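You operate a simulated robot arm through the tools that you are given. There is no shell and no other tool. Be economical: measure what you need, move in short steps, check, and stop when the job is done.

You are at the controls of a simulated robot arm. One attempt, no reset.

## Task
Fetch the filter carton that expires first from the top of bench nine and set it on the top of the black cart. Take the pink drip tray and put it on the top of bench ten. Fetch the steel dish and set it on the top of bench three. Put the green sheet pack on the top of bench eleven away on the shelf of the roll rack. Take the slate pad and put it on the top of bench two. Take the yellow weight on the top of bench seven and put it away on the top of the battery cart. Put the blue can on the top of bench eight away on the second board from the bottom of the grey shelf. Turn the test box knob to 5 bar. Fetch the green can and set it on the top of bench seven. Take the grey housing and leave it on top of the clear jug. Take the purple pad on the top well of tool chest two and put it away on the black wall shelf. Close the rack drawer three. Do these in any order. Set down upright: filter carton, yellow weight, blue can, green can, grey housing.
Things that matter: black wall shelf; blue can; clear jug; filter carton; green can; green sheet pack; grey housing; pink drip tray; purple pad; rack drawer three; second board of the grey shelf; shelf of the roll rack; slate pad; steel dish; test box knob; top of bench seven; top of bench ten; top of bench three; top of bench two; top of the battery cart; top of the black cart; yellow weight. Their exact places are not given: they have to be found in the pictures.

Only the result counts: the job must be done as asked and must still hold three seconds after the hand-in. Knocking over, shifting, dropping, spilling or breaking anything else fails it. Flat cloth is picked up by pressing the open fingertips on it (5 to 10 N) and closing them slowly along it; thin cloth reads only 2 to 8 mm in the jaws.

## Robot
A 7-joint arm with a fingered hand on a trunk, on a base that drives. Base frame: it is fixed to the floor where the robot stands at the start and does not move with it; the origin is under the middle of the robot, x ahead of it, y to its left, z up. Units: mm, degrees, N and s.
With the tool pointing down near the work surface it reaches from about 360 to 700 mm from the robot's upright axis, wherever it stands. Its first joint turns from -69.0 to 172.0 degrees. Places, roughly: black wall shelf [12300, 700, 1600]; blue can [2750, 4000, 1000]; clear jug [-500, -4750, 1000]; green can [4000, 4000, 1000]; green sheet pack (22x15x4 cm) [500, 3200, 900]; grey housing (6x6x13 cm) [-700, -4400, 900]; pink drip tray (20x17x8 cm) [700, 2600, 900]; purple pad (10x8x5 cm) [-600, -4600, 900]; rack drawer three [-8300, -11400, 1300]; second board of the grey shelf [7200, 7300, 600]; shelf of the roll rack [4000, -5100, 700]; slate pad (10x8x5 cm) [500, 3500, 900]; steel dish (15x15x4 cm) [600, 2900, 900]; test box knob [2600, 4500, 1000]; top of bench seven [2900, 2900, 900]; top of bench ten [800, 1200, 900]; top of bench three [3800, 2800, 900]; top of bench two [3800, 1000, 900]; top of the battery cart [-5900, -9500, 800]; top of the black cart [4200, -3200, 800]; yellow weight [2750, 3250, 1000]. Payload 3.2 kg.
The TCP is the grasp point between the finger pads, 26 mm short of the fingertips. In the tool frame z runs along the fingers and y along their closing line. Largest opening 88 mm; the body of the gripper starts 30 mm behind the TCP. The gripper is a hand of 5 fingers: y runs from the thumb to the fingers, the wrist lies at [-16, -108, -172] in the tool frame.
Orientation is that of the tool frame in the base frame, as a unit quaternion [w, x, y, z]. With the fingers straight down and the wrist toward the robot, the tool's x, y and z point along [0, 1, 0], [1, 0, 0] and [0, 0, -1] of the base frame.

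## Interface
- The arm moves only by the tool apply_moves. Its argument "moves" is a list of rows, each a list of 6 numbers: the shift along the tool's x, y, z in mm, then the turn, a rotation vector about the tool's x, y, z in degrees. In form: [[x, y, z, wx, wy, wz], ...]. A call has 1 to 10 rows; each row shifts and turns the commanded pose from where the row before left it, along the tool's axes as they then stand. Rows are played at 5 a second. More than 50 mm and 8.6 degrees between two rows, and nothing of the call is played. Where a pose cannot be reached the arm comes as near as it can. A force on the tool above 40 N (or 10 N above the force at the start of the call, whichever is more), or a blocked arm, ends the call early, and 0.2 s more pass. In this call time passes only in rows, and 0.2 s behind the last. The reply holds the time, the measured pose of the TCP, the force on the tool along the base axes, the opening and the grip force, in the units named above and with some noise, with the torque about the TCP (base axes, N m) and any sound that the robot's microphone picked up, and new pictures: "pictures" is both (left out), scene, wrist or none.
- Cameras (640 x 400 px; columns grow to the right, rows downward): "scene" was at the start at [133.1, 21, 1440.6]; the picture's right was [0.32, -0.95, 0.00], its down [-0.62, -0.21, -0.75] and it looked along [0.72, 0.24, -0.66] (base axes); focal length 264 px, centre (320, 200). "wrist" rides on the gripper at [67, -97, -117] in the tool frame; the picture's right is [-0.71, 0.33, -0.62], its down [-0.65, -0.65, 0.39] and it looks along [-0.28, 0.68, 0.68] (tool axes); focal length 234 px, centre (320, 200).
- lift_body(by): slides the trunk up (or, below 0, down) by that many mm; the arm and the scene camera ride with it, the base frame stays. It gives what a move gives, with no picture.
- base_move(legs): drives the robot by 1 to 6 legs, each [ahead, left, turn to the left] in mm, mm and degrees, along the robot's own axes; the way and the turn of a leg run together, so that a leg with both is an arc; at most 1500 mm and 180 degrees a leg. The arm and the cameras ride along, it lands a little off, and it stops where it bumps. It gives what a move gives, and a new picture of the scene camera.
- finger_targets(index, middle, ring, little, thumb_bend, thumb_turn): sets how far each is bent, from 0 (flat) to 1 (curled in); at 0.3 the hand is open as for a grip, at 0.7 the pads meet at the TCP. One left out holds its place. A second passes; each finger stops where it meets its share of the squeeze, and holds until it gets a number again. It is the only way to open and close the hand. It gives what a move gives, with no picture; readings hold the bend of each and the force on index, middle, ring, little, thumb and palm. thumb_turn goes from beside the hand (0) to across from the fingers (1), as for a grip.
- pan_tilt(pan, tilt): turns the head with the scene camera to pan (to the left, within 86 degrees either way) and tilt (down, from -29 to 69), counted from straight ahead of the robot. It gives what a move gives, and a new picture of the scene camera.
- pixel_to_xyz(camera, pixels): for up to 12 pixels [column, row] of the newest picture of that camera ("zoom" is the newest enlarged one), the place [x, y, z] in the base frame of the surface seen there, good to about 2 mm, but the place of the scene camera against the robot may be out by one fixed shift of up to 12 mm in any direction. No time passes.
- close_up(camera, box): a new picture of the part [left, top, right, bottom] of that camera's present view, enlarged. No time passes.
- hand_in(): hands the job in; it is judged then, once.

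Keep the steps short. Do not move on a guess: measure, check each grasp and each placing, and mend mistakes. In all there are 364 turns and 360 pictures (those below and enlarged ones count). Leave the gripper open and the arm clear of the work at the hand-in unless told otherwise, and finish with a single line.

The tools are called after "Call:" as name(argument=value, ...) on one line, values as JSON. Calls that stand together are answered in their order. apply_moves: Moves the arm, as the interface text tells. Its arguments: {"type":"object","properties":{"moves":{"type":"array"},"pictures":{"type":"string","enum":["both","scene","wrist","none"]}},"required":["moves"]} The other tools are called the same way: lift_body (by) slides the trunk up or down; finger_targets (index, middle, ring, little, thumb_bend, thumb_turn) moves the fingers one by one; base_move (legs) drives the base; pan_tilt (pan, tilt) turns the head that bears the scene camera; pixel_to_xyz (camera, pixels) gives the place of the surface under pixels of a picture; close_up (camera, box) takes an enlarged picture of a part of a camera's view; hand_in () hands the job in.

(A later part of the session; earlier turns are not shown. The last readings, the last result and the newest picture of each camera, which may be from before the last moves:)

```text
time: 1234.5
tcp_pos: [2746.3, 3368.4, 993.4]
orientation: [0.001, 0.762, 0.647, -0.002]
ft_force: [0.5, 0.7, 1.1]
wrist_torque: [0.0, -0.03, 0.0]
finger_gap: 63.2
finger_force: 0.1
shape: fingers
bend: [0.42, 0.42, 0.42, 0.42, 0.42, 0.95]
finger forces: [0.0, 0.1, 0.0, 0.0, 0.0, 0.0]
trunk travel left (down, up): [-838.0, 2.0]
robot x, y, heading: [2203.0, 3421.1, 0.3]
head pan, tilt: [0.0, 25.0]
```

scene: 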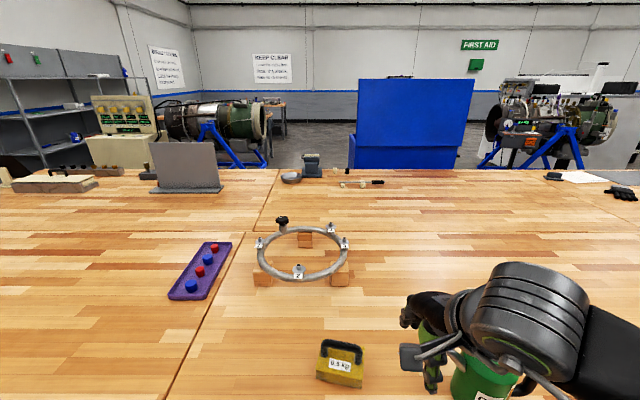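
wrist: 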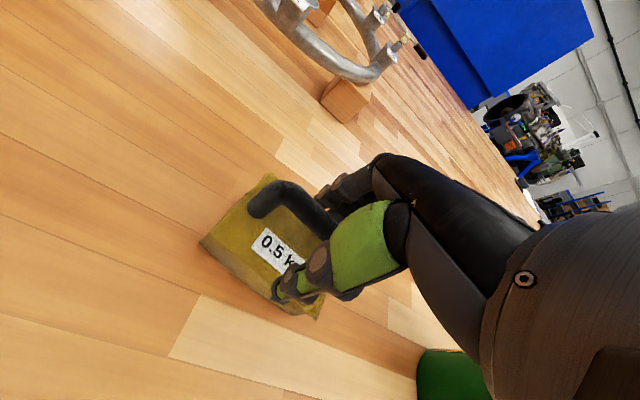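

Call:
apply_moves(moves=[[0, 3, 9, 0, 0, 0]], pictures="none")

Call:
finger_targets(index=0.88, middle=0.88, ring=0.88, little=0.5, thumb_bend=0.88)

Call:
apply_moves(moves=[[0, 0, -10, 0, 0, 0], [0, 0, -30, 0, 0, 0], [0, 0, -45, 0, 0, 0]], pictures="wrist")

```text
time: 1235.0
tcp_pos: [2749.5, 3367.7, 985.4]
orientation: [0.001, 0.762, 0.647, -0.003]
ft_force: [0.6, -0.6, -0.6]
wrist_torque: [-0.04, -0.01, 0.02]
finger_gap: 63.4
finger_force: 0.1
shape: fingers
bend: [0.42, 0.42, 0.42, 0.42, 0.42, 0.95]
finger forces: [0.0, 0.0, 0.1, 0.1, 0.1, 0.1]
trunk travel left (down, up): [-838.0, 2.0]
robot x, y, heading: [2208.0, 3420.7, 0.4]
head pan, tilt: [0.0, 25.0]
```

```text
time: 1236.0
tcp_pos: [2748.7, 3368.3, 984.3]
orientation: [0.0, 0.762, 0.648, -0.003]
ft_force: [-0.3, 0.0, -0.5]
wrist_torque: [0.06, -0.07, -0.01]
finger_gap: 0.0
finger_force: 2.6
shape: fingers
bend: [0.8, 0.87, 0.88, 0.5, 0.79, 0.94]
finger forces: [0.0, 2.7, 1.1, 0.1, 0.3, 0.0]
trunk travel left (down, up): [-838.0, 2.0]
robot x, y, heading: [2204.3, 3421.6, -0.2]
head pan, tilt: [0.0, 25.0]
```

```text
time: 1236.8
tcp_pos: [2746.9, 3368.4, 1069.3]
orientation: [-0.001, 0.761, 0.648, -0.004]
ft_force: [-1.0, -0.7, -5.4]
wrist_torque: [0.04, -0.01, 0.0]
finger_gap: 0.0
finger_force: 2.5
shape: fingers
bend: [0.81, 0.88, 0.88, 0.5, 0.8, 0.94]
finger forces: [0.0, 3.2, 0.7, 0.0, 0.9, 0.0]
trunk travel left (down, up): [-838.0, 2.0]
robot x, y, heading: [2204.9, 3422.5, 0.2]
head pan, tilt: [0.0, 25.0]
```

wrist: 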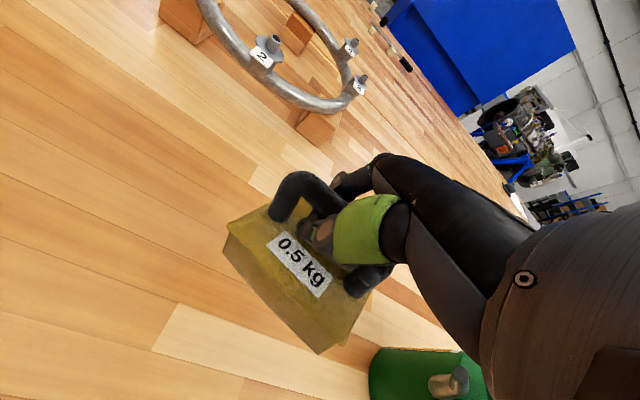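

Call:
finger_targets(index=0.95, middle=0.95, ring=0.95, little=0.6, thumb_bend=0.95)

Call:
apply_moves(moves=[[0, -20, -40, 0, 0, -3], [0, -40, -25, 0, 0, -3], [0, -45, -10, 0, 0, -3], [0, -45, 0, 0, 0, 0]], pictures="none")

Call:
base_move(legs=[[-200, 0, 0], [0, 1400, 0], [0, 1400, 0], [0, 0, 180], [1500, 0, 0], [1500, 0, 0]])

Call:
base_move(legs=[[1060, 0, 0], [0, 1500, 0], [0, 1500, 0], [0, 1500, 0], [0, 1500, 0], [0, 1330, 0]])

```text
time: 1237.8
tcp_pos: [2750.4, 3367.7, 1068.5]
orientation: [0.001, 0.762, 0.648, -0.003]
ft_force: [-0.7, -0.2, -5.3]
wrist_torque: [0.03, -0.05, -0.02]
finger_gap: 0.0
finger_force: 3.7
shape: fingers
bend: [0.88, 0.94, 0.95, 0.59, 0.87, 0.94]
finger forces: [0.0, 5.4, 1.3, 0.9, 0.0, 0.0]
trunk travel left (down, up): [-838.0, 2.0]
robot x, y, heading: [2205.9, 3422.9, 0.2]
head pan, tilt: [0.0, 25.0]
```

```text
time: 1238.8
tcp_pos: [2597.7, 3379.7, 1146.0]
orientation: [0.001, 0.709, 0.705, -0.003]
ft_force: [-0.5, -0.3, -5.8]
wrist_torque: [0.02, -0.03, 0.0]
finger_gap: 0.0
finger_force: 4.0
shape: fingers
bend: [0.88, 0.94, 0.95, 0.6, 0.87, 0.94]
finger forces: [0.0, 5.9, 1.3, 1.2, 0.1, 0.0]
trunk travel left (down, up): [-838.0, 2.0]
robot x, y, heading: [2203.6, 3422.9, 0.1]
head pan, tilt: [0.0, 25.0]
```

```text
time: 1275.0
tcp_pos: [-1405.6, 6254.3, 1144.8]
orientation: [-0.004, 0.708, -0.706, -0.001]
ft_force: [0.2, -0.3, -4.7]
wrist_torque: [-0.03, 0.0, 0.0]
finger_gap: 0.0
finger_force: 4.4
shape: fingers
bend: [0.88, 0.94, 0.95, 0.6, 0.87, 0.94]
finger forces: [0.0, 5.8, 1.2, 1.4, 0.0, 0.0]
trunk travel left (down, up): [-838.0, 2.0]
robot x, y, heading: [-1009.1, 6216.7, -179.4]
head pan, tilt: [0.0, 25.0]
```

scene: 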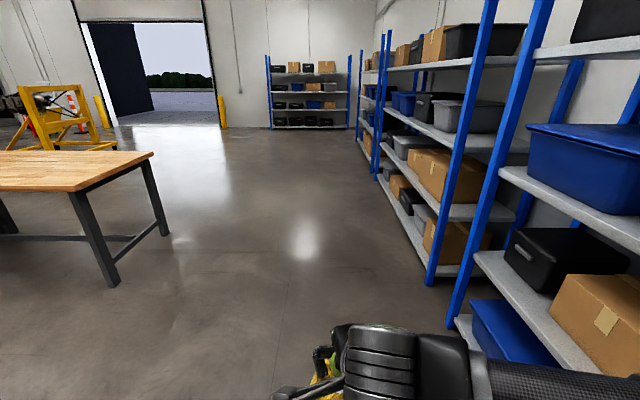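

```text
time: 1314.8
tcp_pos: [-2674.4, -1057.1, 1144.5]
orientation: [0.004, -0.683, 0.73, -0.001]
ft_force: [-0.1, 0.7, -5.2]
wrist_torque: [-0.04, 0.0, 0.0]
finger_gap: 0.0
finger_force: 5.2
shape: fingers
bend: [0.88, 0.94, 0.95, 0.6, 0.87, 0.94]
finger forces: [0.1, 6.1, 1.4, 1.4, 0.0, 0.1]
trunk travel left (down, up): [-838.0, 2.0]
robot x, y, heading: [-2281.8, -1120.6, 177.0]
head pan, tilt: [0.0, 25.0]
```

scene: 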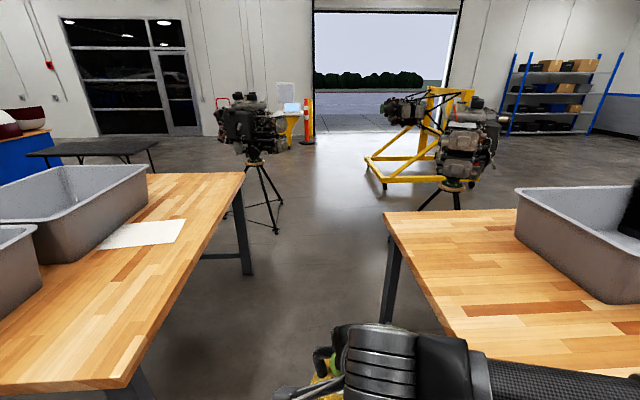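

Call:
pixel_to_xyz(camera="scene", pixels=[[385, 215], [390, 320], [440, 330], [245, 175], [130, 385], [248, 270], [275, 230], [420, 205], [330, 250], [100, 155], [200, 155], [160, 178]])

```text
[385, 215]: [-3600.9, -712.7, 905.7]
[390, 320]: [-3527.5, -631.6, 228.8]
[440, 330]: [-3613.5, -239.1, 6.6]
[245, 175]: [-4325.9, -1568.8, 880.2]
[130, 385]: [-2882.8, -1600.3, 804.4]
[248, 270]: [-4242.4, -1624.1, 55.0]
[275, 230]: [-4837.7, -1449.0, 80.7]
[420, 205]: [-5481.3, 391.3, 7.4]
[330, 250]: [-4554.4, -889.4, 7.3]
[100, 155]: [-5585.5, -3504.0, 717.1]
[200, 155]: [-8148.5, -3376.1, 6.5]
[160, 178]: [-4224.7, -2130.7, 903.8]
```

Call:
pan_tilt(pan=62, tilt=14)

Call:
pixel_to_xyz(camera="scene", pixels=[[100, 200], [200, 180], [300, 180], [400, 180], [500, 180], [600, 180], [320, 150], [420, 150], [520, 150], [600, 150], [250, 150], [560, 200]])

```text
time: 1316.2
tcp_pos: [-2674.2, -1057.0, 1144.2]
orientation: [0.004, -0.684, 0.73, -0.001]
ft_force: [0.6, -0.2, -4.7]
wrist_torque: [-0.01, 0.01, 0.03]
finger_gap: 0.0
finger_force: 4.6
shape: fingers
bend: [0.88, 0.94, 0.95, 0.6, 0.87, 0.94]
finger forces: [0.0, 6.0, 1.5, 1.3, 0.1, 0.0]
trunk travel left (down, up): [-838.0, 2.0]
robot x, y, heading: [-2281.4, -1120.7, 176.6]
head pan, tilt: [62.0, 14.0]
```

scene: 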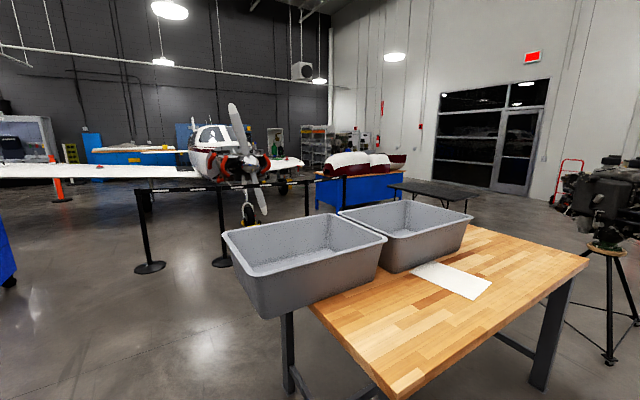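

```text
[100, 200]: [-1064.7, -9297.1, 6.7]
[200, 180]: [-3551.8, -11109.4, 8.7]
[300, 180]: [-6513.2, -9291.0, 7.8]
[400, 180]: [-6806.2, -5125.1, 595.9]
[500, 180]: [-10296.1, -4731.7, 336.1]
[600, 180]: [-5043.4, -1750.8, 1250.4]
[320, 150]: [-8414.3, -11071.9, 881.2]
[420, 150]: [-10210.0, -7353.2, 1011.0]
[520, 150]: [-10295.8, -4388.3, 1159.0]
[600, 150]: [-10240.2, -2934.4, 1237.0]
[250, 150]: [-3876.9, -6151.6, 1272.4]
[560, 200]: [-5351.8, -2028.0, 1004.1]
```

Call:
base_move(legs=[[0, 0, 3.2], [1480, 0, 0], [700, -200, 0], [1500, 0, 0], [1550, 0, 0]])

```text
refused: 1550 is not a number from -1500 to 1500
```

Call:
base_move(legs=[[0, 0, 3.2], [1480, 0, 0], [700, -200, 0], [1500, 0, 0], [1500, 0, 0], [0, 0, 90]])

```text
time: 1345.3
tcp_pos: [-7483.0, -1269.5, 1143.3]
orientation: [-0.002, 1.0, 0.007, -0.003]
ft_force: [0.0, 0.5, -4.9]
wrist_torque: [-0.01, -0.03, 0.03]
finger_gap: 0.0
finger_force: 5.0
shape: fingers
bend: [0.88, 0.94, 0.95, 0.6, 0.87, 0.94]
finger forces: [0.1, 6.3, 1.3, 1.6, 0.1, 0.0]
trunk travel left (down, up): [-838.0, 2.0]
robot x, y, heading: [-7449.8, -874.6, -88.8]
head pan, tilt: [62.0, 14.0]
```

scene: 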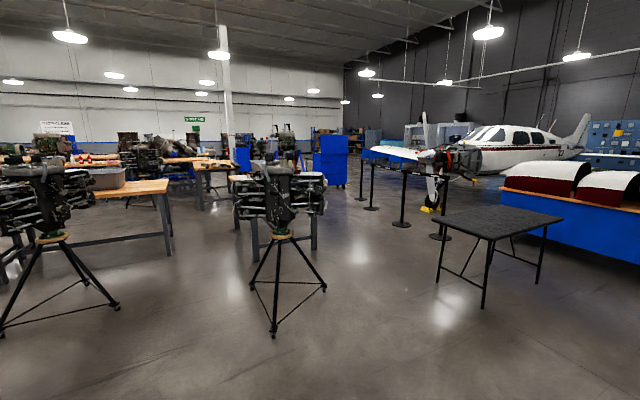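

Call:
pan_tilt(pan=12, tilt=14)

Call:
pixel_to_xyz(camera="scene", pixels=[[320, 200], [320, 160], [250, 200], [250, 160], [200, 160], [150, 160], [380, 160], [300, 140], [220, 140], [260, 140], [180, 145], [340, 140]])

```text
time: 1346.5
tcp_pos: [-7483.1, -1271.0, 1144.1]
orientation: [-0.003, 1.0, 0.007, -0.003]
ft_force: [0.1, -0.1, -4.8]
wrist_torque: [0.02, -0.01, 0.0]
finger_gap: 0.0
finger_force: 4.9
shape: fingers
bend: [0.88, 0.94, 0.95, 0.6, 0.87, 0.94]
finger forces: [0.0, 6.3, 1.5, 1.6, 0.0, 0.0]
trunk travel left (down, up): [-838.0, 2.0]
robot x, y, heading: [-7450.8, -876.6, -88.9]
head pan, tilt: [12.0, 14.0]
```

scene: 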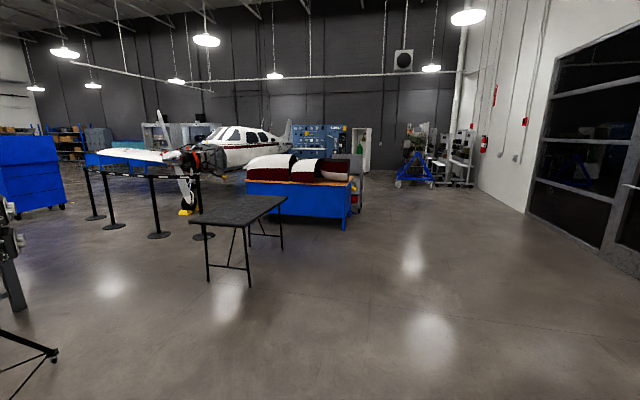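

```text
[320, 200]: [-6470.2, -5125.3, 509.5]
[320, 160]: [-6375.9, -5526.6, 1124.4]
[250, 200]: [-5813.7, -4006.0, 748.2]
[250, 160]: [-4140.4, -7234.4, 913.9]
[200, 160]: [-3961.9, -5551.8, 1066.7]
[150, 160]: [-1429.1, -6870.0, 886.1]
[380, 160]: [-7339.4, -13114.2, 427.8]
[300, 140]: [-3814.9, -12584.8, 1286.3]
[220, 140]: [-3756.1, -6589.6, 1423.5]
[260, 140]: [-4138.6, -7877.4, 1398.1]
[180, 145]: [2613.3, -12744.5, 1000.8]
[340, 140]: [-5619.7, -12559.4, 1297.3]
```

Call:
base_move(legs=[[0, -150, -1.1], [1500, 0, 0], [1500, 0, 0], [1500, 0, 0], [1400, 0, 0]])

Call:
pixel_to_xyz(camera="scene", pixels=[[100, 200], [160, 200], [220, 200], [280, 200], [340, 200], [400, 200], [150, 240], [250, 240], [350, 240], [100, 160], [200, 160], [300, 160]])

```text
time: 1375.7
tcp_pos: [-7856.3, -7197.7, 1143.7]
orientation: [-0.003, 0.999, -0.04, -0.002]
ft_force: [-1.2, -0.6, -5.0]
wrist_torque: [-0.02, -0.01, 0.01]
finger_gap: 0.0
finger_force: 4.6
shape: fingers
bend: [0.88, 0.94, 0.95, 0.6, 0.87, 0.94]
finger forces: [0.0, 6.3, 1.4, 1.6, 0.0, 0.0]
trunk travel left (down, up): [-838.0, 2.0]
robot x, y, heading: [-7788.0, -6804.6, -94.2]
head pan, tilt: [12.0, 14.0]
```

scene: 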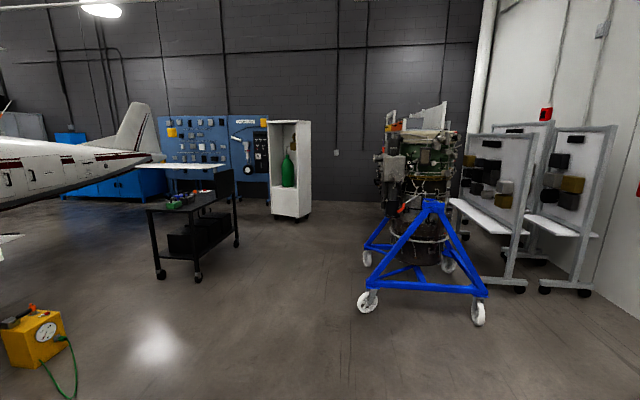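

```text
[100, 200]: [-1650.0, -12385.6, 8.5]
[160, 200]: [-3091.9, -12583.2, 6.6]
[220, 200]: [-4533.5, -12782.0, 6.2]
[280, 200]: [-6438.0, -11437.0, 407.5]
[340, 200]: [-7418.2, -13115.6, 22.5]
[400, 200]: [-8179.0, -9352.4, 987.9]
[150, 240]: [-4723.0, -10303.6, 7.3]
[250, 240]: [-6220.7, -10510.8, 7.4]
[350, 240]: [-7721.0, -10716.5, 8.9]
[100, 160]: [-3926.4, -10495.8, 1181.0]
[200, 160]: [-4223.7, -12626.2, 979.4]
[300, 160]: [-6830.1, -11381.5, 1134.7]
```

Call:
close_up(camera="scene", box=[130, 150, 260, 290])

Call:
pixel_to_xyz(camera="scene", pixels=[[150, 210], [200, 203], [215, 195], [232, 192], [160, 278], [197, 278], [237, 245], [180, 200], [205, 185], [225, 180], [65, 390], [40, 340]])

```text
2.86 times, centred on (195, 220) of scene
```

zoom: 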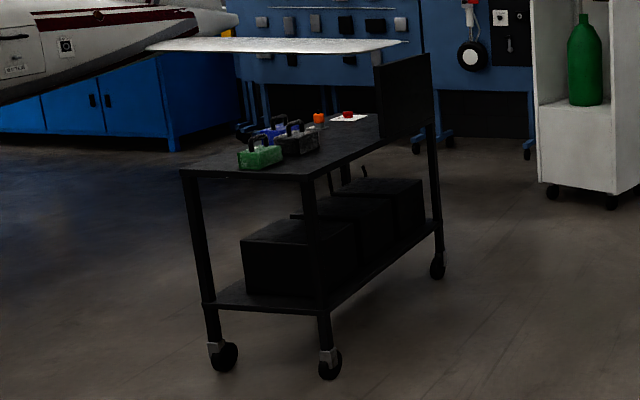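

```text
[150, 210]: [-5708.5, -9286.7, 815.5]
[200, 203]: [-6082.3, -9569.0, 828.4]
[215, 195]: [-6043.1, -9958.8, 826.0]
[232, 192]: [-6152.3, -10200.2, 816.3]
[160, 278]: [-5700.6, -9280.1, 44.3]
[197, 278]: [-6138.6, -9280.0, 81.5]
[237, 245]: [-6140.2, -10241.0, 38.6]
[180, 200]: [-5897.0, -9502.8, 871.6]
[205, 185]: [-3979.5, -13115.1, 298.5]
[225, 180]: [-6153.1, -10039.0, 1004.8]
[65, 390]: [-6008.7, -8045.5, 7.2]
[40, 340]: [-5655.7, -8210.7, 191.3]
```

Call:
pixel_to_xyz(camera="zoom", pixels=[[262, 155], [300, 143], [285, 162], [320, 152], [340, 140], [360, 120], [345, 118], [310, 175], [330, 165], [385, 100], [400, 135], [250, 165]])

Call:
pixel_to_xyz(camera="scene", pixels=[[362, 305], [478, 320], [370, 260], [70, 380], [390, 140], [440, 120], [420, 160]])

```text
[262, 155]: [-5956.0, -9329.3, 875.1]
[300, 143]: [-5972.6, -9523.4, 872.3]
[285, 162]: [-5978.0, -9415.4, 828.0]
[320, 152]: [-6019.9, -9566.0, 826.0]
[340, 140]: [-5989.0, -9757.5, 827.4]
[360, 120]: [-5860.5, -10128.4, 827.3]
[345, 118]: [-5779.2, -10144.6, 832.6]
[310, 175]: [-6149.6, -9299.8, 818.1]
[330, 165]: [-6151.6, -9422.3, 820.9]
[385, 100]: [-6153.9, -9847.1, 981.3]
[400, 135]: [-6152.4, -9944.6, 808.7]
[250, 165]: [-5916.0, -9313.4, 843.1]
```

```text
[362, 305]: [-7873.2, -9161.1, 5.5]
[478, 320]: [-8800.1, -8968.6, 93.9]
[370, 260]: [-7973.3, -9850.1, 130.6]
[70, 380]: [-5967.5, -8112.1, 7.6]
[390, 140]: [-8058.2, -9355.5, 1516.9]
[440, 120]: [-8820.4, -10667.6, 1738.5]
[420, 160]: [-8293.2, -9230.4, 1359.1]
```

Call:
base_move(legs=[[0, 0, 94.2], [850, 0, 0], [0, -1300, 0], [0, -1300, 0]])

Call:
pan_tilt(pan=0, tilt=35)

```text
time: 1382.8
tcp_pos: [-6868.5, -6825.8, 1140.9]
orientation: [-0.003, 0.695, 0.719, -0.008]
ft_force: [0.7, -0.1, -5.1]
wrist_torque: [0.02, 0.05, 0.0]
finger_gap: 0.0
finger_force: 5.6
shape: fingers
bend: [0.88, 0.94, 0.95, 0.6, 0.87, 0.94]
finger forces: [0.0, 7.6, 1.6, 2.2, 0.1, 0.1]
trunk travel left (down, up): [-838.0, 2.0]
robot x, y, heading: [-7269.9, -6802.4, 2.4]
head pan, tilt: [12.0, 14.0]
stopped in leg 2: the robot was blocked; the commanded pose is now the measured one
```

scene: 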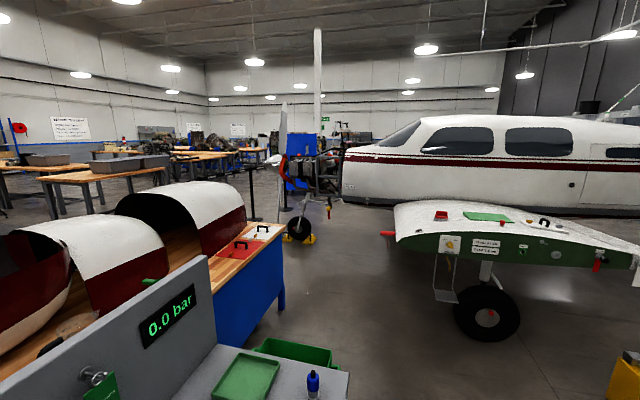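

```text
time: 1383.6
tcp_pos: [-6875.7, -6825.5, 1143.8]
orientation: [0.0, 0.694, 0.72, -0.005]
ft_force: [-0.7, 0.0, -5.0]
wrist_torque: [0.01, -0.02, 0.04]
finger_gap: 0.0
finger_force: 5.2
shape: fingers
bend: [0.88, 0.95, 0.95, 0.6, 0.87, 0.94]
finger forces: [0.0, 7.3, 1.4, 1.9, 0.0, 0.0]
trunk travel left (down, up): [-838.0, 2.0]
robot x, y, heading: [-7268.7, -6801.8, 2.8]
head pan, tilt: [0.0, 35.0]
```

scene: 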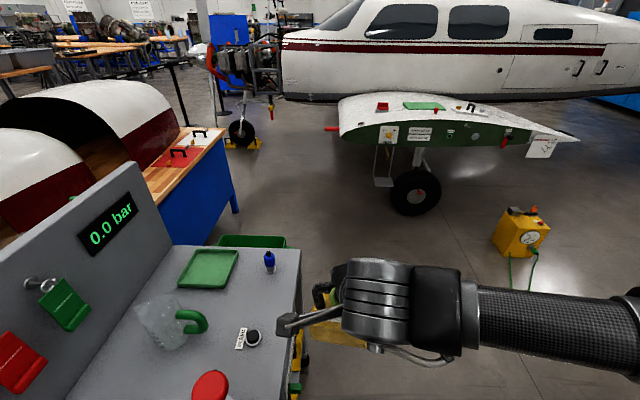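

Call:
base_move(legs=[[-60, 0, -2.8], [0, -1300, 0], [0, -1290, 0], [400, 0, 0]])

Call:
pixel_to_xyz(camera="scene", pixels=[[320, 200], [250, 200], [280, 160], [200, 200], [350, 180], [400, 180], [240, 170], [300, 240]])

```text
time: 1398.8
tcp_pos: [-6567.7, -9430.4, 1143.3]
orientation: [-0.002, 0.72, 0.694, -0.004]
ft_force: [0.0, -0.5, -4.5]
wrist_torque: [0.03, -0.02, 0.0]
finger_gap: 0.0
finger_force: 5.8
shape: fingers
bend: [0.88, 0.94, 0.95, 0.6, 0.87, 0.94]
finger forces: [0.0, 7.6, 1.3, 2.0, 0.2, 0.0]
trunk travel left (down, up): [-838.0, 2.0]
robot x, y, heading: [-6957.6, -9382.4, -1.4]
head pan, tilt: [0.0, 35.0]
```

scene: 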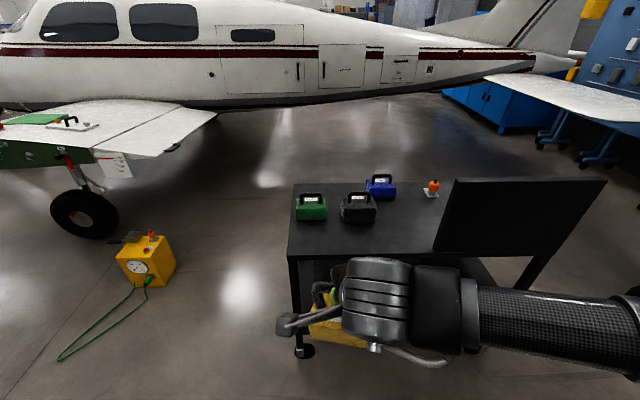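

```text
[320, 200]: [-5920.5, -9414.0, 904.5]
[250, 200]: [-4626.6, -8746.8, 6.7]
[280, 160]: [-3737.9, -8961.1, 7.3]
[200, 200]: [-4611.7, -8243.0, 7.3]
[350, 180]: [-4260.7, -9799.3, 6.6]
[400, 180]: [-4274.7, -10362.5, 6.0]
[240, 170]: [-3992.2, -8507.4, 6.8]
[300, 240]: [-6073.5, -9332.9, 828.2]
```

Call:
base_move(legs=[[395, 30, 1.4]])

Call:
lift_body(by=-88)

Call:
close_up(camera="wrist", box=[0, 0, 640, 400])

Call:
pixel_to_xyz(camera="zoom", pixels=[[100, 150], [200, 120], [150, 200], [200, 280], [240, 240], [320, 350], [230, 200], [300, 330], [250, 160], [120, 250]])

```text
time: 1401.2
tcp_pos: [-6168.2, -9398.8, 1143.8]
orientation: [-0.001, 0.713, 0.701, -0.005]
ft_force: [0.6, 0.4, -5.0]
wrist_torque: [0.01, 0.03, -0.01]
finger_gap: 0.0
finger_force: 5.9
shape: fingers
bend: [0.88, 0.94, 0.95, 0.6, 0.87, 0.94]
finger forces: [0.1, 7.6, 1.3, 2.0, 0.0, 0.0]
trunk travel left (down, up): [-838.0, 2.0]
robot x, y, heading: [-6564.5, -9358.1, -0.5]
head pan, tilt: [0.0, 35.0]
```

scene: 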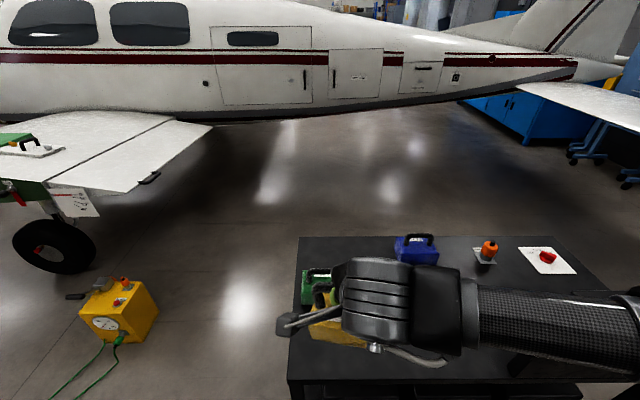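

```text
time: 1402.5
tcp_pos: [-6168.6, -9400.3, 1055.8]
orientation: [-0.001, 0.712, 0.702, -0.004]
ft_force: [0.4, -0.3, -4.7]
wrist_torque: [0.04, 0.0, 0.06]
finger_gap: 0.0
finger_force: 5.2
shape: fingers
bend: [0.88, 0.94, 0.95, 0.6, 0.87, 0.94]
finger forces: [0.1, 7.6, 1.3, 2.0, 0.1, 0.0]
trunk travel left (down, up): [-750.0, 90.0]
robot x, y, heading: [-6561.3, -9355.8, -0.2]
head pan, tilt: [0.0, 35.0]
```

```text
1.00 times, centred on (320, 200) of wrist
```

zoom: 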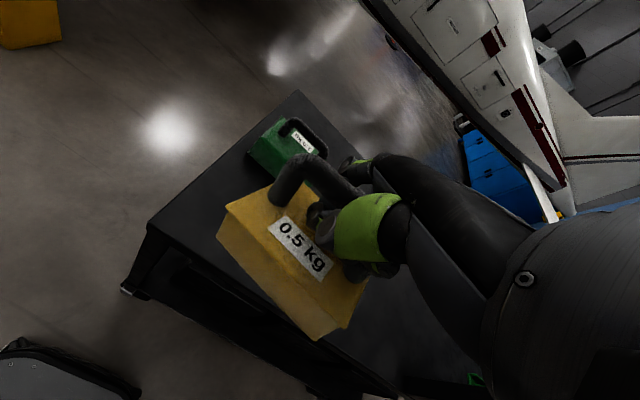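

```text
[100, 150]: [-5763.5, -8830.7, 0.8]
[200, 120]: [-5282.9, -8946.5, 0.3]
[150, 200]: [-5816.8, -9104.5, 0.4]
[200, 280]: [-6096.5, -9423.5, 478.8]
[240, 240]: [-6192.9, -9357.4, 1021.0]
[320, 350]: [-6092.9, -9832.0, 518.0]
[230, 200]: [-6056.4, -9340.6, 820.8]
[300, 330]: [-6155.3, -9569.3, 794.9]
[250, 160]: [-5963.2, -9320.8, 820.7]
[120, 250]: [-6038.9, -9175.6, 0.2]
```

Call:
apply_moves(moves=[[-5, 46, 0, 0, 0, 0], [-5, 46, 20, 0, 0, 0], [0, 0, 45, 0, 0, 0], [0, 0, 45, 0, 0, 0], [0, 0, 25, 0, 0, 0]], pictures="wrist")

Call:
apply_moves(moves=[[0, 0, 6, 0, 0, 0], [0, 0, 5, 0, 0, 0], [0, 0, 4, 0, 0, 0]], pictures="none")

```text
refused: row 2 steps farther than a row can; nothing moved
```

```text
time: 1403.3
tcp_pos: [-6167.9, -9398.9, 1040.4]
orientation: [-0.001, 0.712, 0.702, -0.005]
ft_force: [-0.1, 0.2, -4.8]
wrist_torque: [-0.02, -0.03, -0.02]
finger_gap: 0.0
finger_force: 5.6
shape: fingers
bend: [0.88, 0.94, 0.95, 0.6, 0.87, 0.94]
finger forces: [0.0, 7.6, 1.4, 2.0, 0.1, 0.1]
trunk travel left (down, up): [-750.0, 90.0]
robot x, y, heading: [-6558.3, -9357.3, -0.3]
head pan, tilt: [0.0, 35.0]
```

Call:
apply_moves(moves=[[-5, 46, 0, 0, 0, 0], [-5, 46, 0, 0, 0, 0], [0, 0, 45, 0, 0, 0], [0, 0, 45, 0, 0, 0], [0, 0, 30, 0, 0, 0]], pictures="both")

```text
time: 1404.5
tcp_pos: [-6076.1, -9410.8, 916.8]
orientation: [-0.003, 0.712, 0.702, -0.004]
ft_force: [-0.9, -0.5, -5.4]
wrist_torque: [0.01, 0.01, -0.01]
finger_gap: 0.0
finger_force: 5.3
shape: fingers
bend: [0.88, 0.94, 0.95, 0.6, 0.87, 0.94]
finger forces: [0.0, 7.6, 1.0, 2.0, 0.0, 0.0]
trunk travel left (down, up): [-750.0, 90.0]
robot x, y, heading: [-6560.5, -9350.4, -0.2]
head pan, tilt: [0.0, 35.0]
```

scene: 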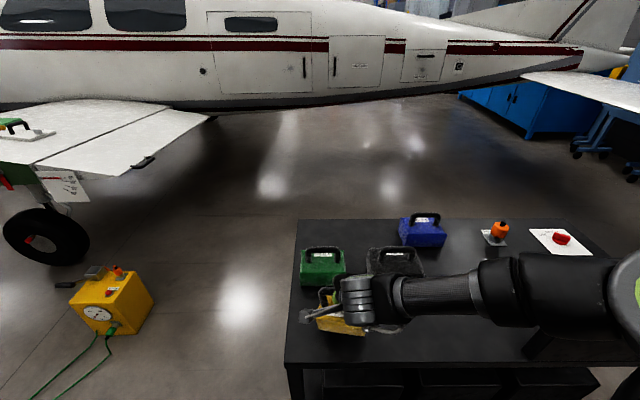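
wrist: 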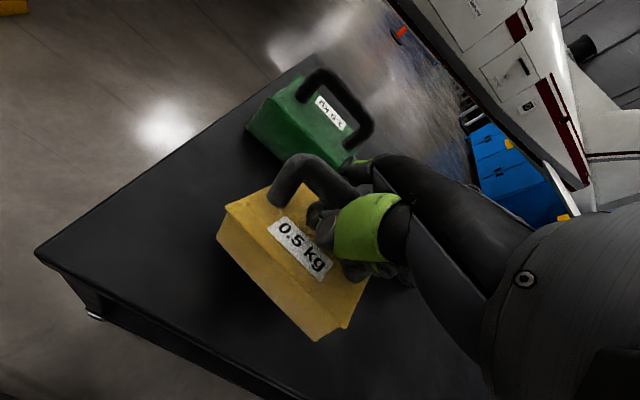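

Call:
apply_moves(moves=[[0, 0, 6, 0, 0, 0], [0, 0, 4, 0, 0, 0], [0, 0, 4, 0, 0, 0], [0, 0, 3, 0, 0, 0]], pictures="none")

```text
time: 1405.5
tcp_pos: [-6076.7, -9412.0, 901.6]
orientation: [-0.002, 0.713, 0.702, -0.004]
ft_force: [0.7, -0.4, -4.7]
wrist_torque: [0.0, 0.06, -0.02]
finger_gap: 0.1
finger_force: 5.6
shape: fingers
bend: [0.88, 0.94, 0.95, 0.6, 0.87, 0.94]
finger forces: [0.1, 7.6, 1.1, 1.8, 0.0, 0.0]
trunk travel left (down, up): [-750.0, 90.0]
robot x, y, heading: [-6564.8, -9355.6, -0.2]
head pan, tilt: [0.0, 35.0]
```

Call:
apply_moves(moves=[[0, 0, 4, 0, 0, 0], [0, 0, 3, 0, 0, 0], [0, 0, 3, 0, 0, 0]], pictures="none")

```text
time: 1406.3
tcp_pos: [-6076.6, -9411.9, 893.4]
orientation: [0.0, 0.713, 0.701, -0.004]
ft_force: [-2.2, -0.8, -1.0]
wrist_torque: [0.04, -0.14, -0.01]
finger_gap: 0.0
finger_force: 5.1
shape: fingers
bend: [0.88, 0.95, 0.95, 0.6, 0.87, 0.94]
finger forces: [0.0, 4.7, 2.6, 2.4, 0.0, 0.1]
trunk travel left (down, up): [-750.0, 90.0]
robot x, y, heading: [-6561.9, -9354.4, -0.6]
head pan, tilt: [0.0, 35.0]
```

Call:
apply_moves(moves=[[0, 0, 2, 0, 0, 0]], pictures="none")

Call:
finger_targets(index=0.4, middle=0.4, ring=0.4, little=0.4, thumb_bend=0.4)

Call:
apply_moves(moves=[[0, 0, -10, 0, 0, 0], [0, 0, -30, 0, 0, 0], [0, 0, -45, 0, 0, 0], [0, 0, -45, 0, 0, 0]], pictures="wrist")

```text
time: 1406.7
tcp_pos: [-6078.1, -9412.0, 891.3]
orientation: [0.0, 0.712, 0.702, -0.005]
ft_force: [-1.6, -1.4, -0.4]
wrist_torque: [0.09, -0.14, -0.01]
finger_gap: 0.0
finger_force: 4.3
shape: fingers
bend: [0.89, 0.95, 0.95, 0.59, 0.88, 0.94]
finger forces: [0.0, 4.0, 3.4, 2.1, 0.1, 0.0]
trunk travel left (down, up): [-750.0, 90.0]
robot x, y, heading: [-6563.7, -9356.2, -0.4]
head pan, tilt: [0.0, 35.0]
```

```text
time: 1407.7
tcp_pos: [-6079.6, -9411.1, 892.5]
orientation: [0.001, 0.712, 0.703, -0.002]
ft_force: [-3.3, 2.5, 11.3]
wrist_torque: [-0.09, -0.26, -0.01]
finger_gap: 66.3
finger_force: 6.0
shape: fingers
bend: [0.4, 0.45, 0.4, 0.4, 0.4, 0.95]
finger forces: [0.1, 12.7, 0.1, 0.0, 0.0, 0.0]
trunk travel left (down, up): [-750.0, 90.0]
robot x, y, heading: [-6560.9, -9352.2, -0.7]
head pan, tilt: [0.0, 35.0]
```

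```text
time: 1408.7
tcp_pos: [-6078.9, -9412.5, 1023.1]
orientation: [-0.001, 0.712, 0.703, -0.005]
ft_force: [0.3, 1.0, 0.3]
wrist_torque: [0.01, -0.02, -0.01]
finger_gap: 66.8
finger_force: 0.1
shape: fingers
bend: [0.4, 0.4, 0.4, 0.4, 0.4, 0.95]
finger forces: [0.0, 0.0, 0.0, 0.1, 0.0, 0.0]
trunk travel left (down, up): [-750.0, 90.0]
robot x, y, heading: [-6560.4, -9360.5, -0.3]
head pan, tilt: [0.0, 35.0]
```

wrist: 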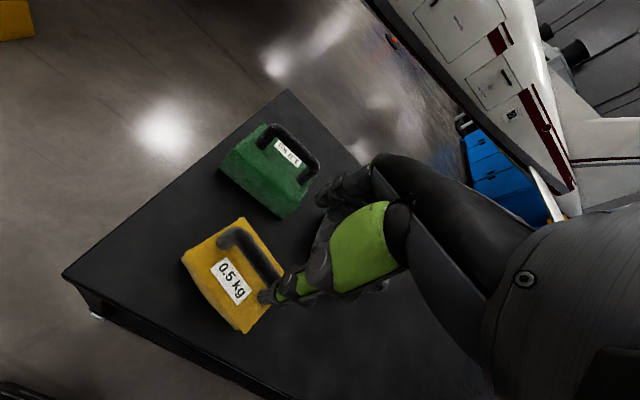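

Call:
base_move(legs=[[-690, 0, 0], [0, -1300, 0], [0, 0, -160]])

Call:
pan_tilt(pan=25, tilt=15)

```text
time: 1425.2
tcp_pos: [-7763.7, -10761.2, 1022.9]
orientation: [-0.004, 0.815, -0.58, 0.0]
ft_force: [0.2, 0.5, -0.4]
wrist_torque: [-0.01, -0.01, 0.04]
finger_gap: 66.9
finger_force: 0.0
shape: fingers
bend: [0.4, 0.4, 0.4, 0.4, 0.4, 0.95]
finger forces: [0.1, 0.0, 0.0, 0.1, 0.1, 0.1]
trunk travel left (down, up): [-750.0, 90.0]
robot x, y, heading: [-7293.1, -10645.7, -160.5]
head pan, tilt: [0.0, 35.0]
```

scene: 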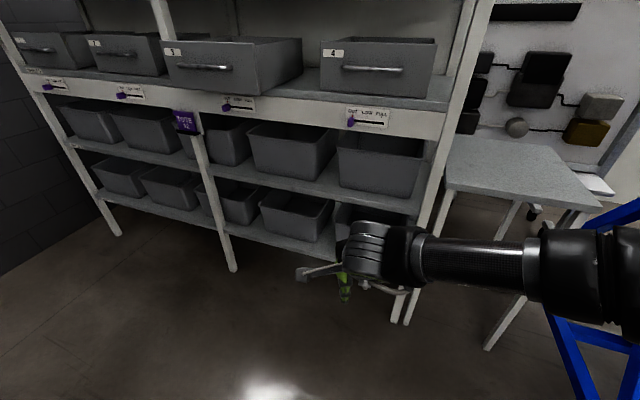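

```text
time: 1426.1
tcp_pos: [-7763.5, -10760.2, 1022.5]
orientation: [-0.005, 0.815, -0.58, 0.0]
ft_force: [-0.5, 0.3, 0.2]
wrist_torque: [-0.01, -0.01, 0.0]
finger_gap: 66.6
finger_force: 0.0
shape: fingers
bend: [0.4, 0.4, 0.4, 0.4, 0.4, 0.95]
finger forces: [0.0, 0.0, 0.0, 0.1, 0.0, 0.1]
trunk travel left (down, up): [-750.0, 90.0]
robot x, y, heading: [-7293.3, -10646.7, -160.4]
head pan, tilt: [25.0, 15.0]
```

scene: 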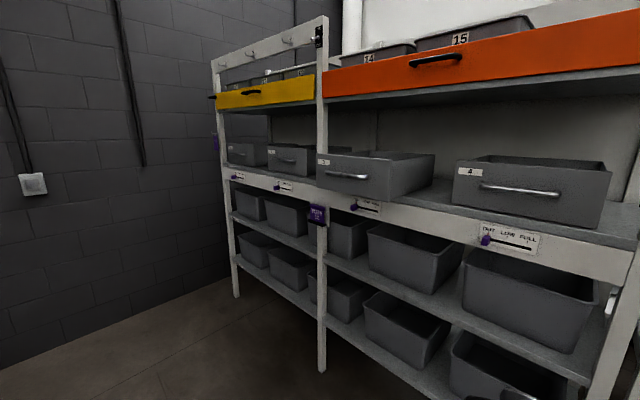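

Call:
close_up(camera="scene", box=[220, 120, 460, 240])

Call:
pixel_to_xyz(camera="scene", pixels=[[320, 170], [362, 180], [345, 172], [345, 192], [456, 180], [600, 210], [330, 155], [430, 165], [275, 155], [310, 160], [320, 200], [500, 178]])

```text
2.67 times, centred on (340, 180) of scene
```

zoom: 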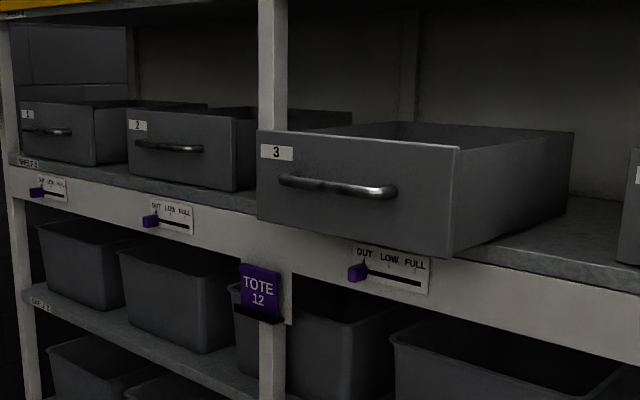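

```text
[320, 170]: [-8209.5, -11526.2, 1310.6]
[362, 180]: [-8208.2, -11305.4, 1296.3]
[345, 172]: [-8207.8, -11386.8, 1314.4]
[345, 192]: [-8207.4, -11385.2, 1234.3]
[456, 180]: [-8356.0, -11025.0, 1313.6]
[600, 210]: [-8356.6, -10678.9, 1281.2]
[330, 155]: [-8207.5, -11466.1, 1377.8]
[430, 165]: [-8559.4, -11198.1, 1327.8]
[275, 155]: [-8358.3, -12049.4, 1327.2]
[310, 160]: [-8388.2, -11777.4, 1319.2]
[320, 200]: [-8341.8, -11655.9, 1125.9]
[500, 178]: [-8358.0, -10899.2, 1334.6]
```

Call:
lift_body(by=88)

Call:
finger_targets(index=0.95, middle=0.95, ring=0.95, little=0.95, thumb_bend=0.8)

Call:
apply_moves(moves=[[0, -25, -40, 0, 0, 0], [0, -25, -40, 0, 0, 0], [0, -25, -40, 0, 0, 0], [0, -20, -40, 0, 0, 0]], pictures="none")

Call:
base_move(legs=[[0, 0, -19.6], [0, 735, 0], [250, 0, 0]])

```text
time: 1427.3
tcp_pos: [-7764.4, -10761.1, 1109.3]
orientation: [-0.005, 0.815, -0.579, 0.0]
ft_force: [-0.6, 0.4, -0.8]
wrist_torque: [-0.02, 0.04, 0.02]
finger_gap: 67.0
finger_force: 0.0
shape: fingers
bend: [0.4, 0.4, 0.4, 0.4, 0.4, 0.95]
finger forces: [0.0, 0.0, 0.0, 0.0, 0.1, 0.0]
trunk travel left (down, up): [-838.0, 2.0]
robot x, y, heading: [-7291.8, -10647.1, -160.4]
head pan, tilt: [25.0, 15.0]
```

```text
time: 1428.3
tcp_pos: [-7764.4, -10761.0, 1109.5]
orientation: [-0.005, 0.815, -0.58, 0.0]
ft_force: [0.5, -0.7, 0.1]
wrist_torque: [0.02, -0.04, 0.03]
finger_gap: 0.0
finger_force: 0.1
shape: fingers
bend: [0.77, 0.95, 0.95, 0.95, 0.74, 0.95]
finger forces: [0.1, 0.0, 0.0, 0.0, 0.0, 0.0]
trunk travel left (down, up): [-838.0, 2.0]
robot x, y, heading: [-7290.5, -10644.7, -160.2]
head pan, tilt: [25.0, 15.0]
```

```text
time: 1429.3
tcp_pos: [-7675.1, -10727.6, 1271.5]
orientation: [-0.004, 0.814, -0.58, 0.0]
ft_force: [-0.7, 0.1, 0.4]
wrist_torque: [0.01, 0.03, 0.05]
finger_gap: 0.2
finger_force: 0.0
shape: fingers
bend: [0.77, 0.95, 0.95, 0.95, 0.74, 0.95]
finger forces: [0.0, 0.2, 0.0, 0.0, 0.0, 0.0]
trunk travel left (down, up): [-838.0, 2.0]
robot x, y, heading: [-7290.5, -10647.4, -160.4]
head pan, tilt: [25.0, 15.0]
```

```text
time: 1435.7
tcp_pos: [-7921.7, -11328.7, 1270.4]
orientation: [0.004, -0.707, 0.707, -0.001]
ft_force: [-0.8, -0.4, 0.3]
wrist_torque: [0.0, 0.01, -0.01]
finger_gap: 0.1
finger_force: 0.0
shape: fingers
bend: [0.77, 0.95, 0.95, 0.95, 0.74, 0.95]
finger forces: [0.0, 0.1, 0.1, 0.0, 0.0, 0.0]
trunk travel left (down, up): [-838.0, 2.0]
robot x, y, heading: [-7531.7, -11377.7, -179.3]
head pan, tilt: [25.0, 15.0]
```

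scene: 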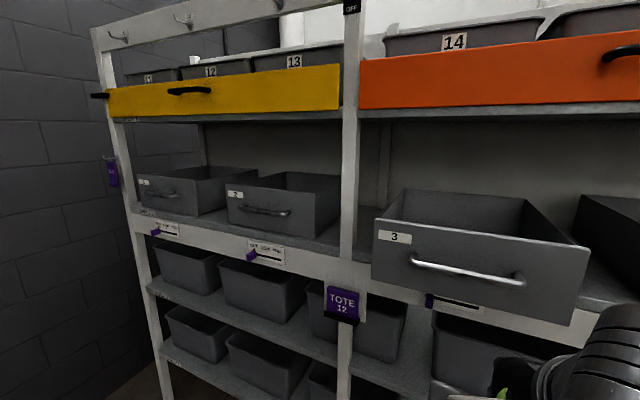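

Call:
pixel_to_xyz(camera="scene", pixels=[[385, 228], [575, 255], [385, 275], [565, 310], [470, 250], [470, 272], [270, 205], [460, 85], [350, 200], [460, 120], [440, 300], [430, 262]])

```text
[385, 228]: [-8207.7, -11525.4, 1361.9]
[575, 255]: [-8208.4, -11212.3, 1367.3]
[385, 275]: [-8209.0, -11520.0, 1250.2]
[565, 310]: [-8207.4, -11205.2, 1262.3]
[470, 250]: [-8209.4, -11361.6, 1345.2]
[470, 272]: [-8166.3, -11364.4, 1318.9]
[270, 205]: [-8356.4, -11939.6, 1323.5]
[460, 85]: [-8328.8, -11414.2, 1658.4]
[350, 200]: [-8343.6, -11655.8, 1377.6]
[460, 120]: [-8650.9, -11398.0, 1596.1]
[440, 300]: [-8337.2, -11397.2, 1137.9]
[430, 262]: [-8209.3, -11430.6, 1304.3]
```

Call:
base_move(legs=[[170, 0, -0.7]])

Call:
apply_moves(moves=[[37, 0, 0, 0, 0, 0], [0, 20, 0, 0, 0, 0], [0, 20, 0, 0, 0, 0], [0, 15, 0, 0, 0, 0]], pictures="scene")

```text
time: 1437.2
tcp_pos: [-8093.3, -11325.8, 1270.4]
orientation: [0.004, -0.703, 0.711, 0.0]
ft_force: [0.1, -0.4, -0.2]
wrist_torque: [0.01, 0.05, -0.01]
finger_gap: 0.0
finger_force: 0.1
shape: fingers
bend: [0.77, 0.95, 0.95, 0.95, 0.74, 0.95]
finger forces: [0.0, 0.0, 0.1, 0.1, 0.0, 0.1]
trunk travel left (down, up): [-838.0, 2.0]
robot x, y, heading: [-7707.6, -11375.8, 179.9]
head pan, tilt: [25.0, 15.0]
```

scene: 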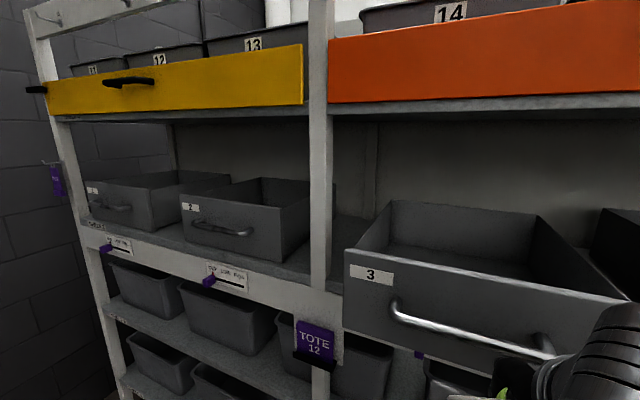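

```text
time: 1438.2
tcp_pos: [-8150.5, -11362.3, 1269.8]
orientation: [0.005, -0.704, 0.711, -0.001]
ft_force: [1.0, -0.9, -0.1]
wrist_torque: [0.03, -0.01, 0.05]
finger_gap: 0.0
finger_force: 0.1
shape: fingers
bend: [0.77, 0.95, 0.95, 0.95, 0.74, 0.95]
finger forces: [0.0, 0.0, 0.1, 0.0, 0.0, 0.1]
trunk travel left (down, up): [-838.0, 2.0]
robot x, y, heading: [-7703.2, -11379.2, 179.5]
head pan, tilt: [25.0, 15.0]
```

scene: 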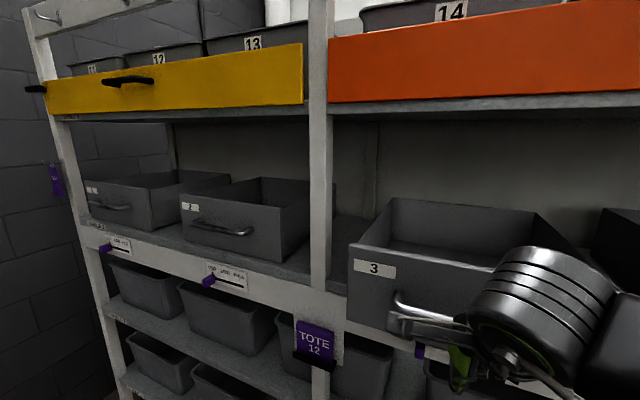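

Call:
apply_moves(moves=[[0, 25, 0, 0, 0, 0], [0, 25, 0, 0, 0, 0], [0, 25, 0, 0, 0, 0], [0, 20, 0, 0, 0, 0]], pictures="scene")

Call:
pixel_to_xyz(camera="scene", pixels=[[400, 265], [385, 300], [395, 250], [205, 210], [450, 260], [400, 290]])

```text
time: 1439.2
tcp_pos: [-8247.1, -11359.6, 1268.5]
orientation: [0.004, -0.703, 0.711, -0.001]
ft_force: [-0.7, -0.9, -0.3]
wrist_torque: [0.01, -0.02, -0.01]
finger_gap: 0.0
finger_force: 0.0
shape: fingers
bend: [0.77, 0.95, 0.95, 0.95, 0.74, 0.95]
finger forces: [0.0, 0.0, 0.1, 0.1, 0.0, 0.1]
trunk travel left (down, up): [-838.0, 2.0]
robot x, y, heading: [-7705.6, -11379.1, 179.7]
head pan, tilt: [25.0, 15.0]
```

scene: 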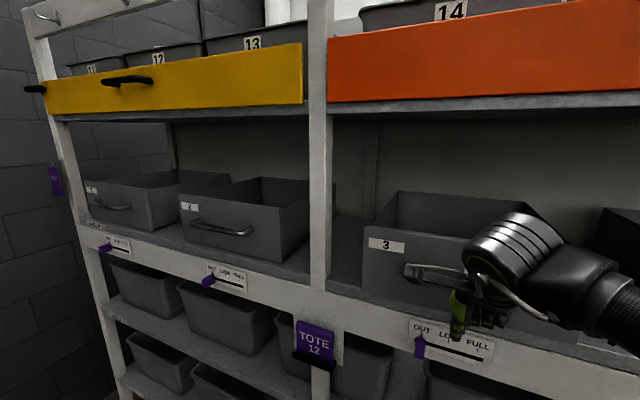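

```text
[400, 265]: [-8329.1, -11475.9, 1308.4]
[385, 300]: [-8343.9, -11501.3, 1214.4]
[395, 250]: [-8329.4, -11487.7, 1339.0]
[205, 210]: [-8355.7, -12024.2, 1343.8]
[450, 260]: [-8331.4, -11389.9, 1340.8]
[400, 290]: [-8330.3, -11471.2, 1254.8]
```

Call:
apply_moves(moves=[[0, 12, 0, 0, 0, 0], [0, 8, 0, 0, 0, 0], [0, 5, 0, 0, 0, 0], [0, 3, 0, 0, 0, 0]], pictures="scene")

Call:
pixel_to_xyz(camera="scene", pixels=[[400, 262], [395, 250], [450, 258], [205, 210], [400, 285], [270, 215]])

```text
time: 1440.2
tcp_pos: [-8273.4, -11359.0, 1270.1]
orientation: [0.004, -0.703, 0.711, -0.001]
ft_force: [0.6, 0.4, -0.1]
wrist_torque: [-0.02, -0.01, 0.04]
finger_gap: 0.1
finger_force: 0.0
shape: fingers
bend: [0.77, 0.95, 0.95, 0.95, 0.74, 0.95]
finger forces: [0.0, 0.0, 0.1, 0.0, 0.0, 0.0]
trunk travel left (down, up): [-838.0, 2.0]
robot x, y, heading: [-7703.4, -11379.1, 179.9]
head pan, tilt: [25.0, 15.0]
```

scene: 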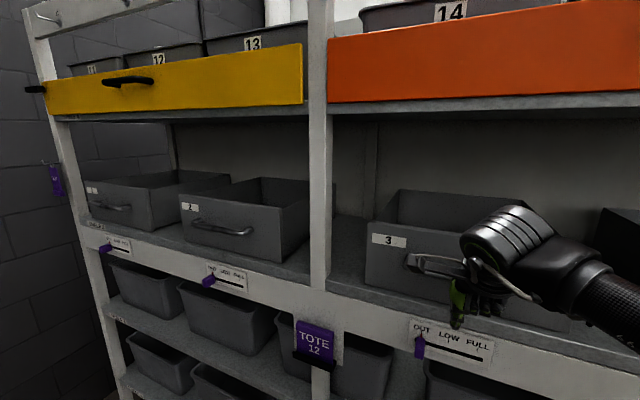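

```text
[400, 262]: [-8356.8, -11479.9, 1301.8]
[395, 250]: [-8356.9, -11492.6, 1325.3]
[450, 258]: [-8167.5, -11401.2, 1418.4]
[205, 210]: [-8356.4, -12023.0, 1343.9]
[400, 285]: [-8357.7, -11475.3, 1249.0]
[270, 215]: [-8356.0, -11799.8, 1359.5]
```

Call:
apply_moves(moves=[[0, 2, 0, 0, 0, 0], [0, 2, 0, 0, 0, 0]], pictures="none")

```text
time: 1440.8
tcp_pos: [-8276.6, -11359.6, 1269.0]
orientation: [0.004, -0.702, 0.712, -0.001]
ft_force: [0.4, 0.1, 0.6]
wrist_torque: [-0.01, 0.0, 0.02]
finger_gap: 0.0
finger_force: 0.0
shape: fingers
bend: [0.77, 0.95, 0.95, 0.95, 0.74, 0.95]
finger forces: [0.1, 0.0, 0.1, 0.0, 0.1, 0.1]
trunk travel left (down, up): [-838.0, 2.0]
robot x, y, heading: [-7708.0, -11377.6, 179.9]
head pan, tilt: [25.0, 15.0]
```

Call:
apply_moves(moves=[[0, -40, 0, 0, 0, 0], [0, -40, 0, 0, 0, 0], [0, -40, 0, 0, 0, 0], [0, -40, 0, 0, 0, 0]], pictures="scene")

Call:
pixel_to_xyz(camera="scene", pixels=[[400, 262], [395, 250], [440, 255], [205, 210], [400, 285], [270, 215], [380, 240], [500, 260]])

```text
time: 1441.8
tcp_pos: [-8113.6, -11361.9, 1271.9]
orientation: [0.002, -0.703, 0.711, -0.001]
ft_force: [0.7, -0.4, 0.3]
wrist_torque: [0.02, 0.04, -0.02]
finger_gap: 0.0
finger_force: 0.1
shape: fingers
bend: [0.77, 0.95, 0.95, 0.95, 0.74, 0.95]
finger forces: [0.1, 0.0, 0.1, 0.1, 0.1, 0.0]
trunk travel left (down, up): [-838.0, 2.0]
robot x, y, heading: [-7707.7, -11377.5, 179.6]
head pan, tilt: [25.0, 15.0]
```

scene: 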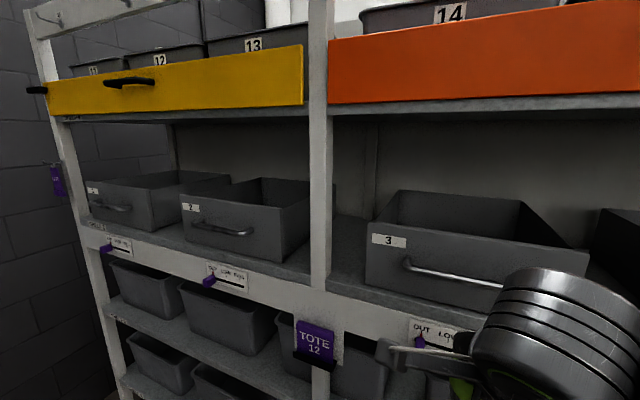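

```text
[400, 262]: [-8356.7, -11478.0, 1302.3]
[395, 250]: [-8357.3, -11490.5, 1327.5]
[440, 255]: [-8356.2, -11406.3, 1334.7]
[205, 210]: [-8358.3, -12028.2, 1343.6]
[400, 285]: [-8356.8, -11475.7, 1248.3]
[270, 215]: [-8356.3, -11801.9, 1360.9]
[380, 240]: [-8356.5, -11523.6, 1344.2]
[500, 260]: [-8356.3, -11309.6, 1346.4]
```

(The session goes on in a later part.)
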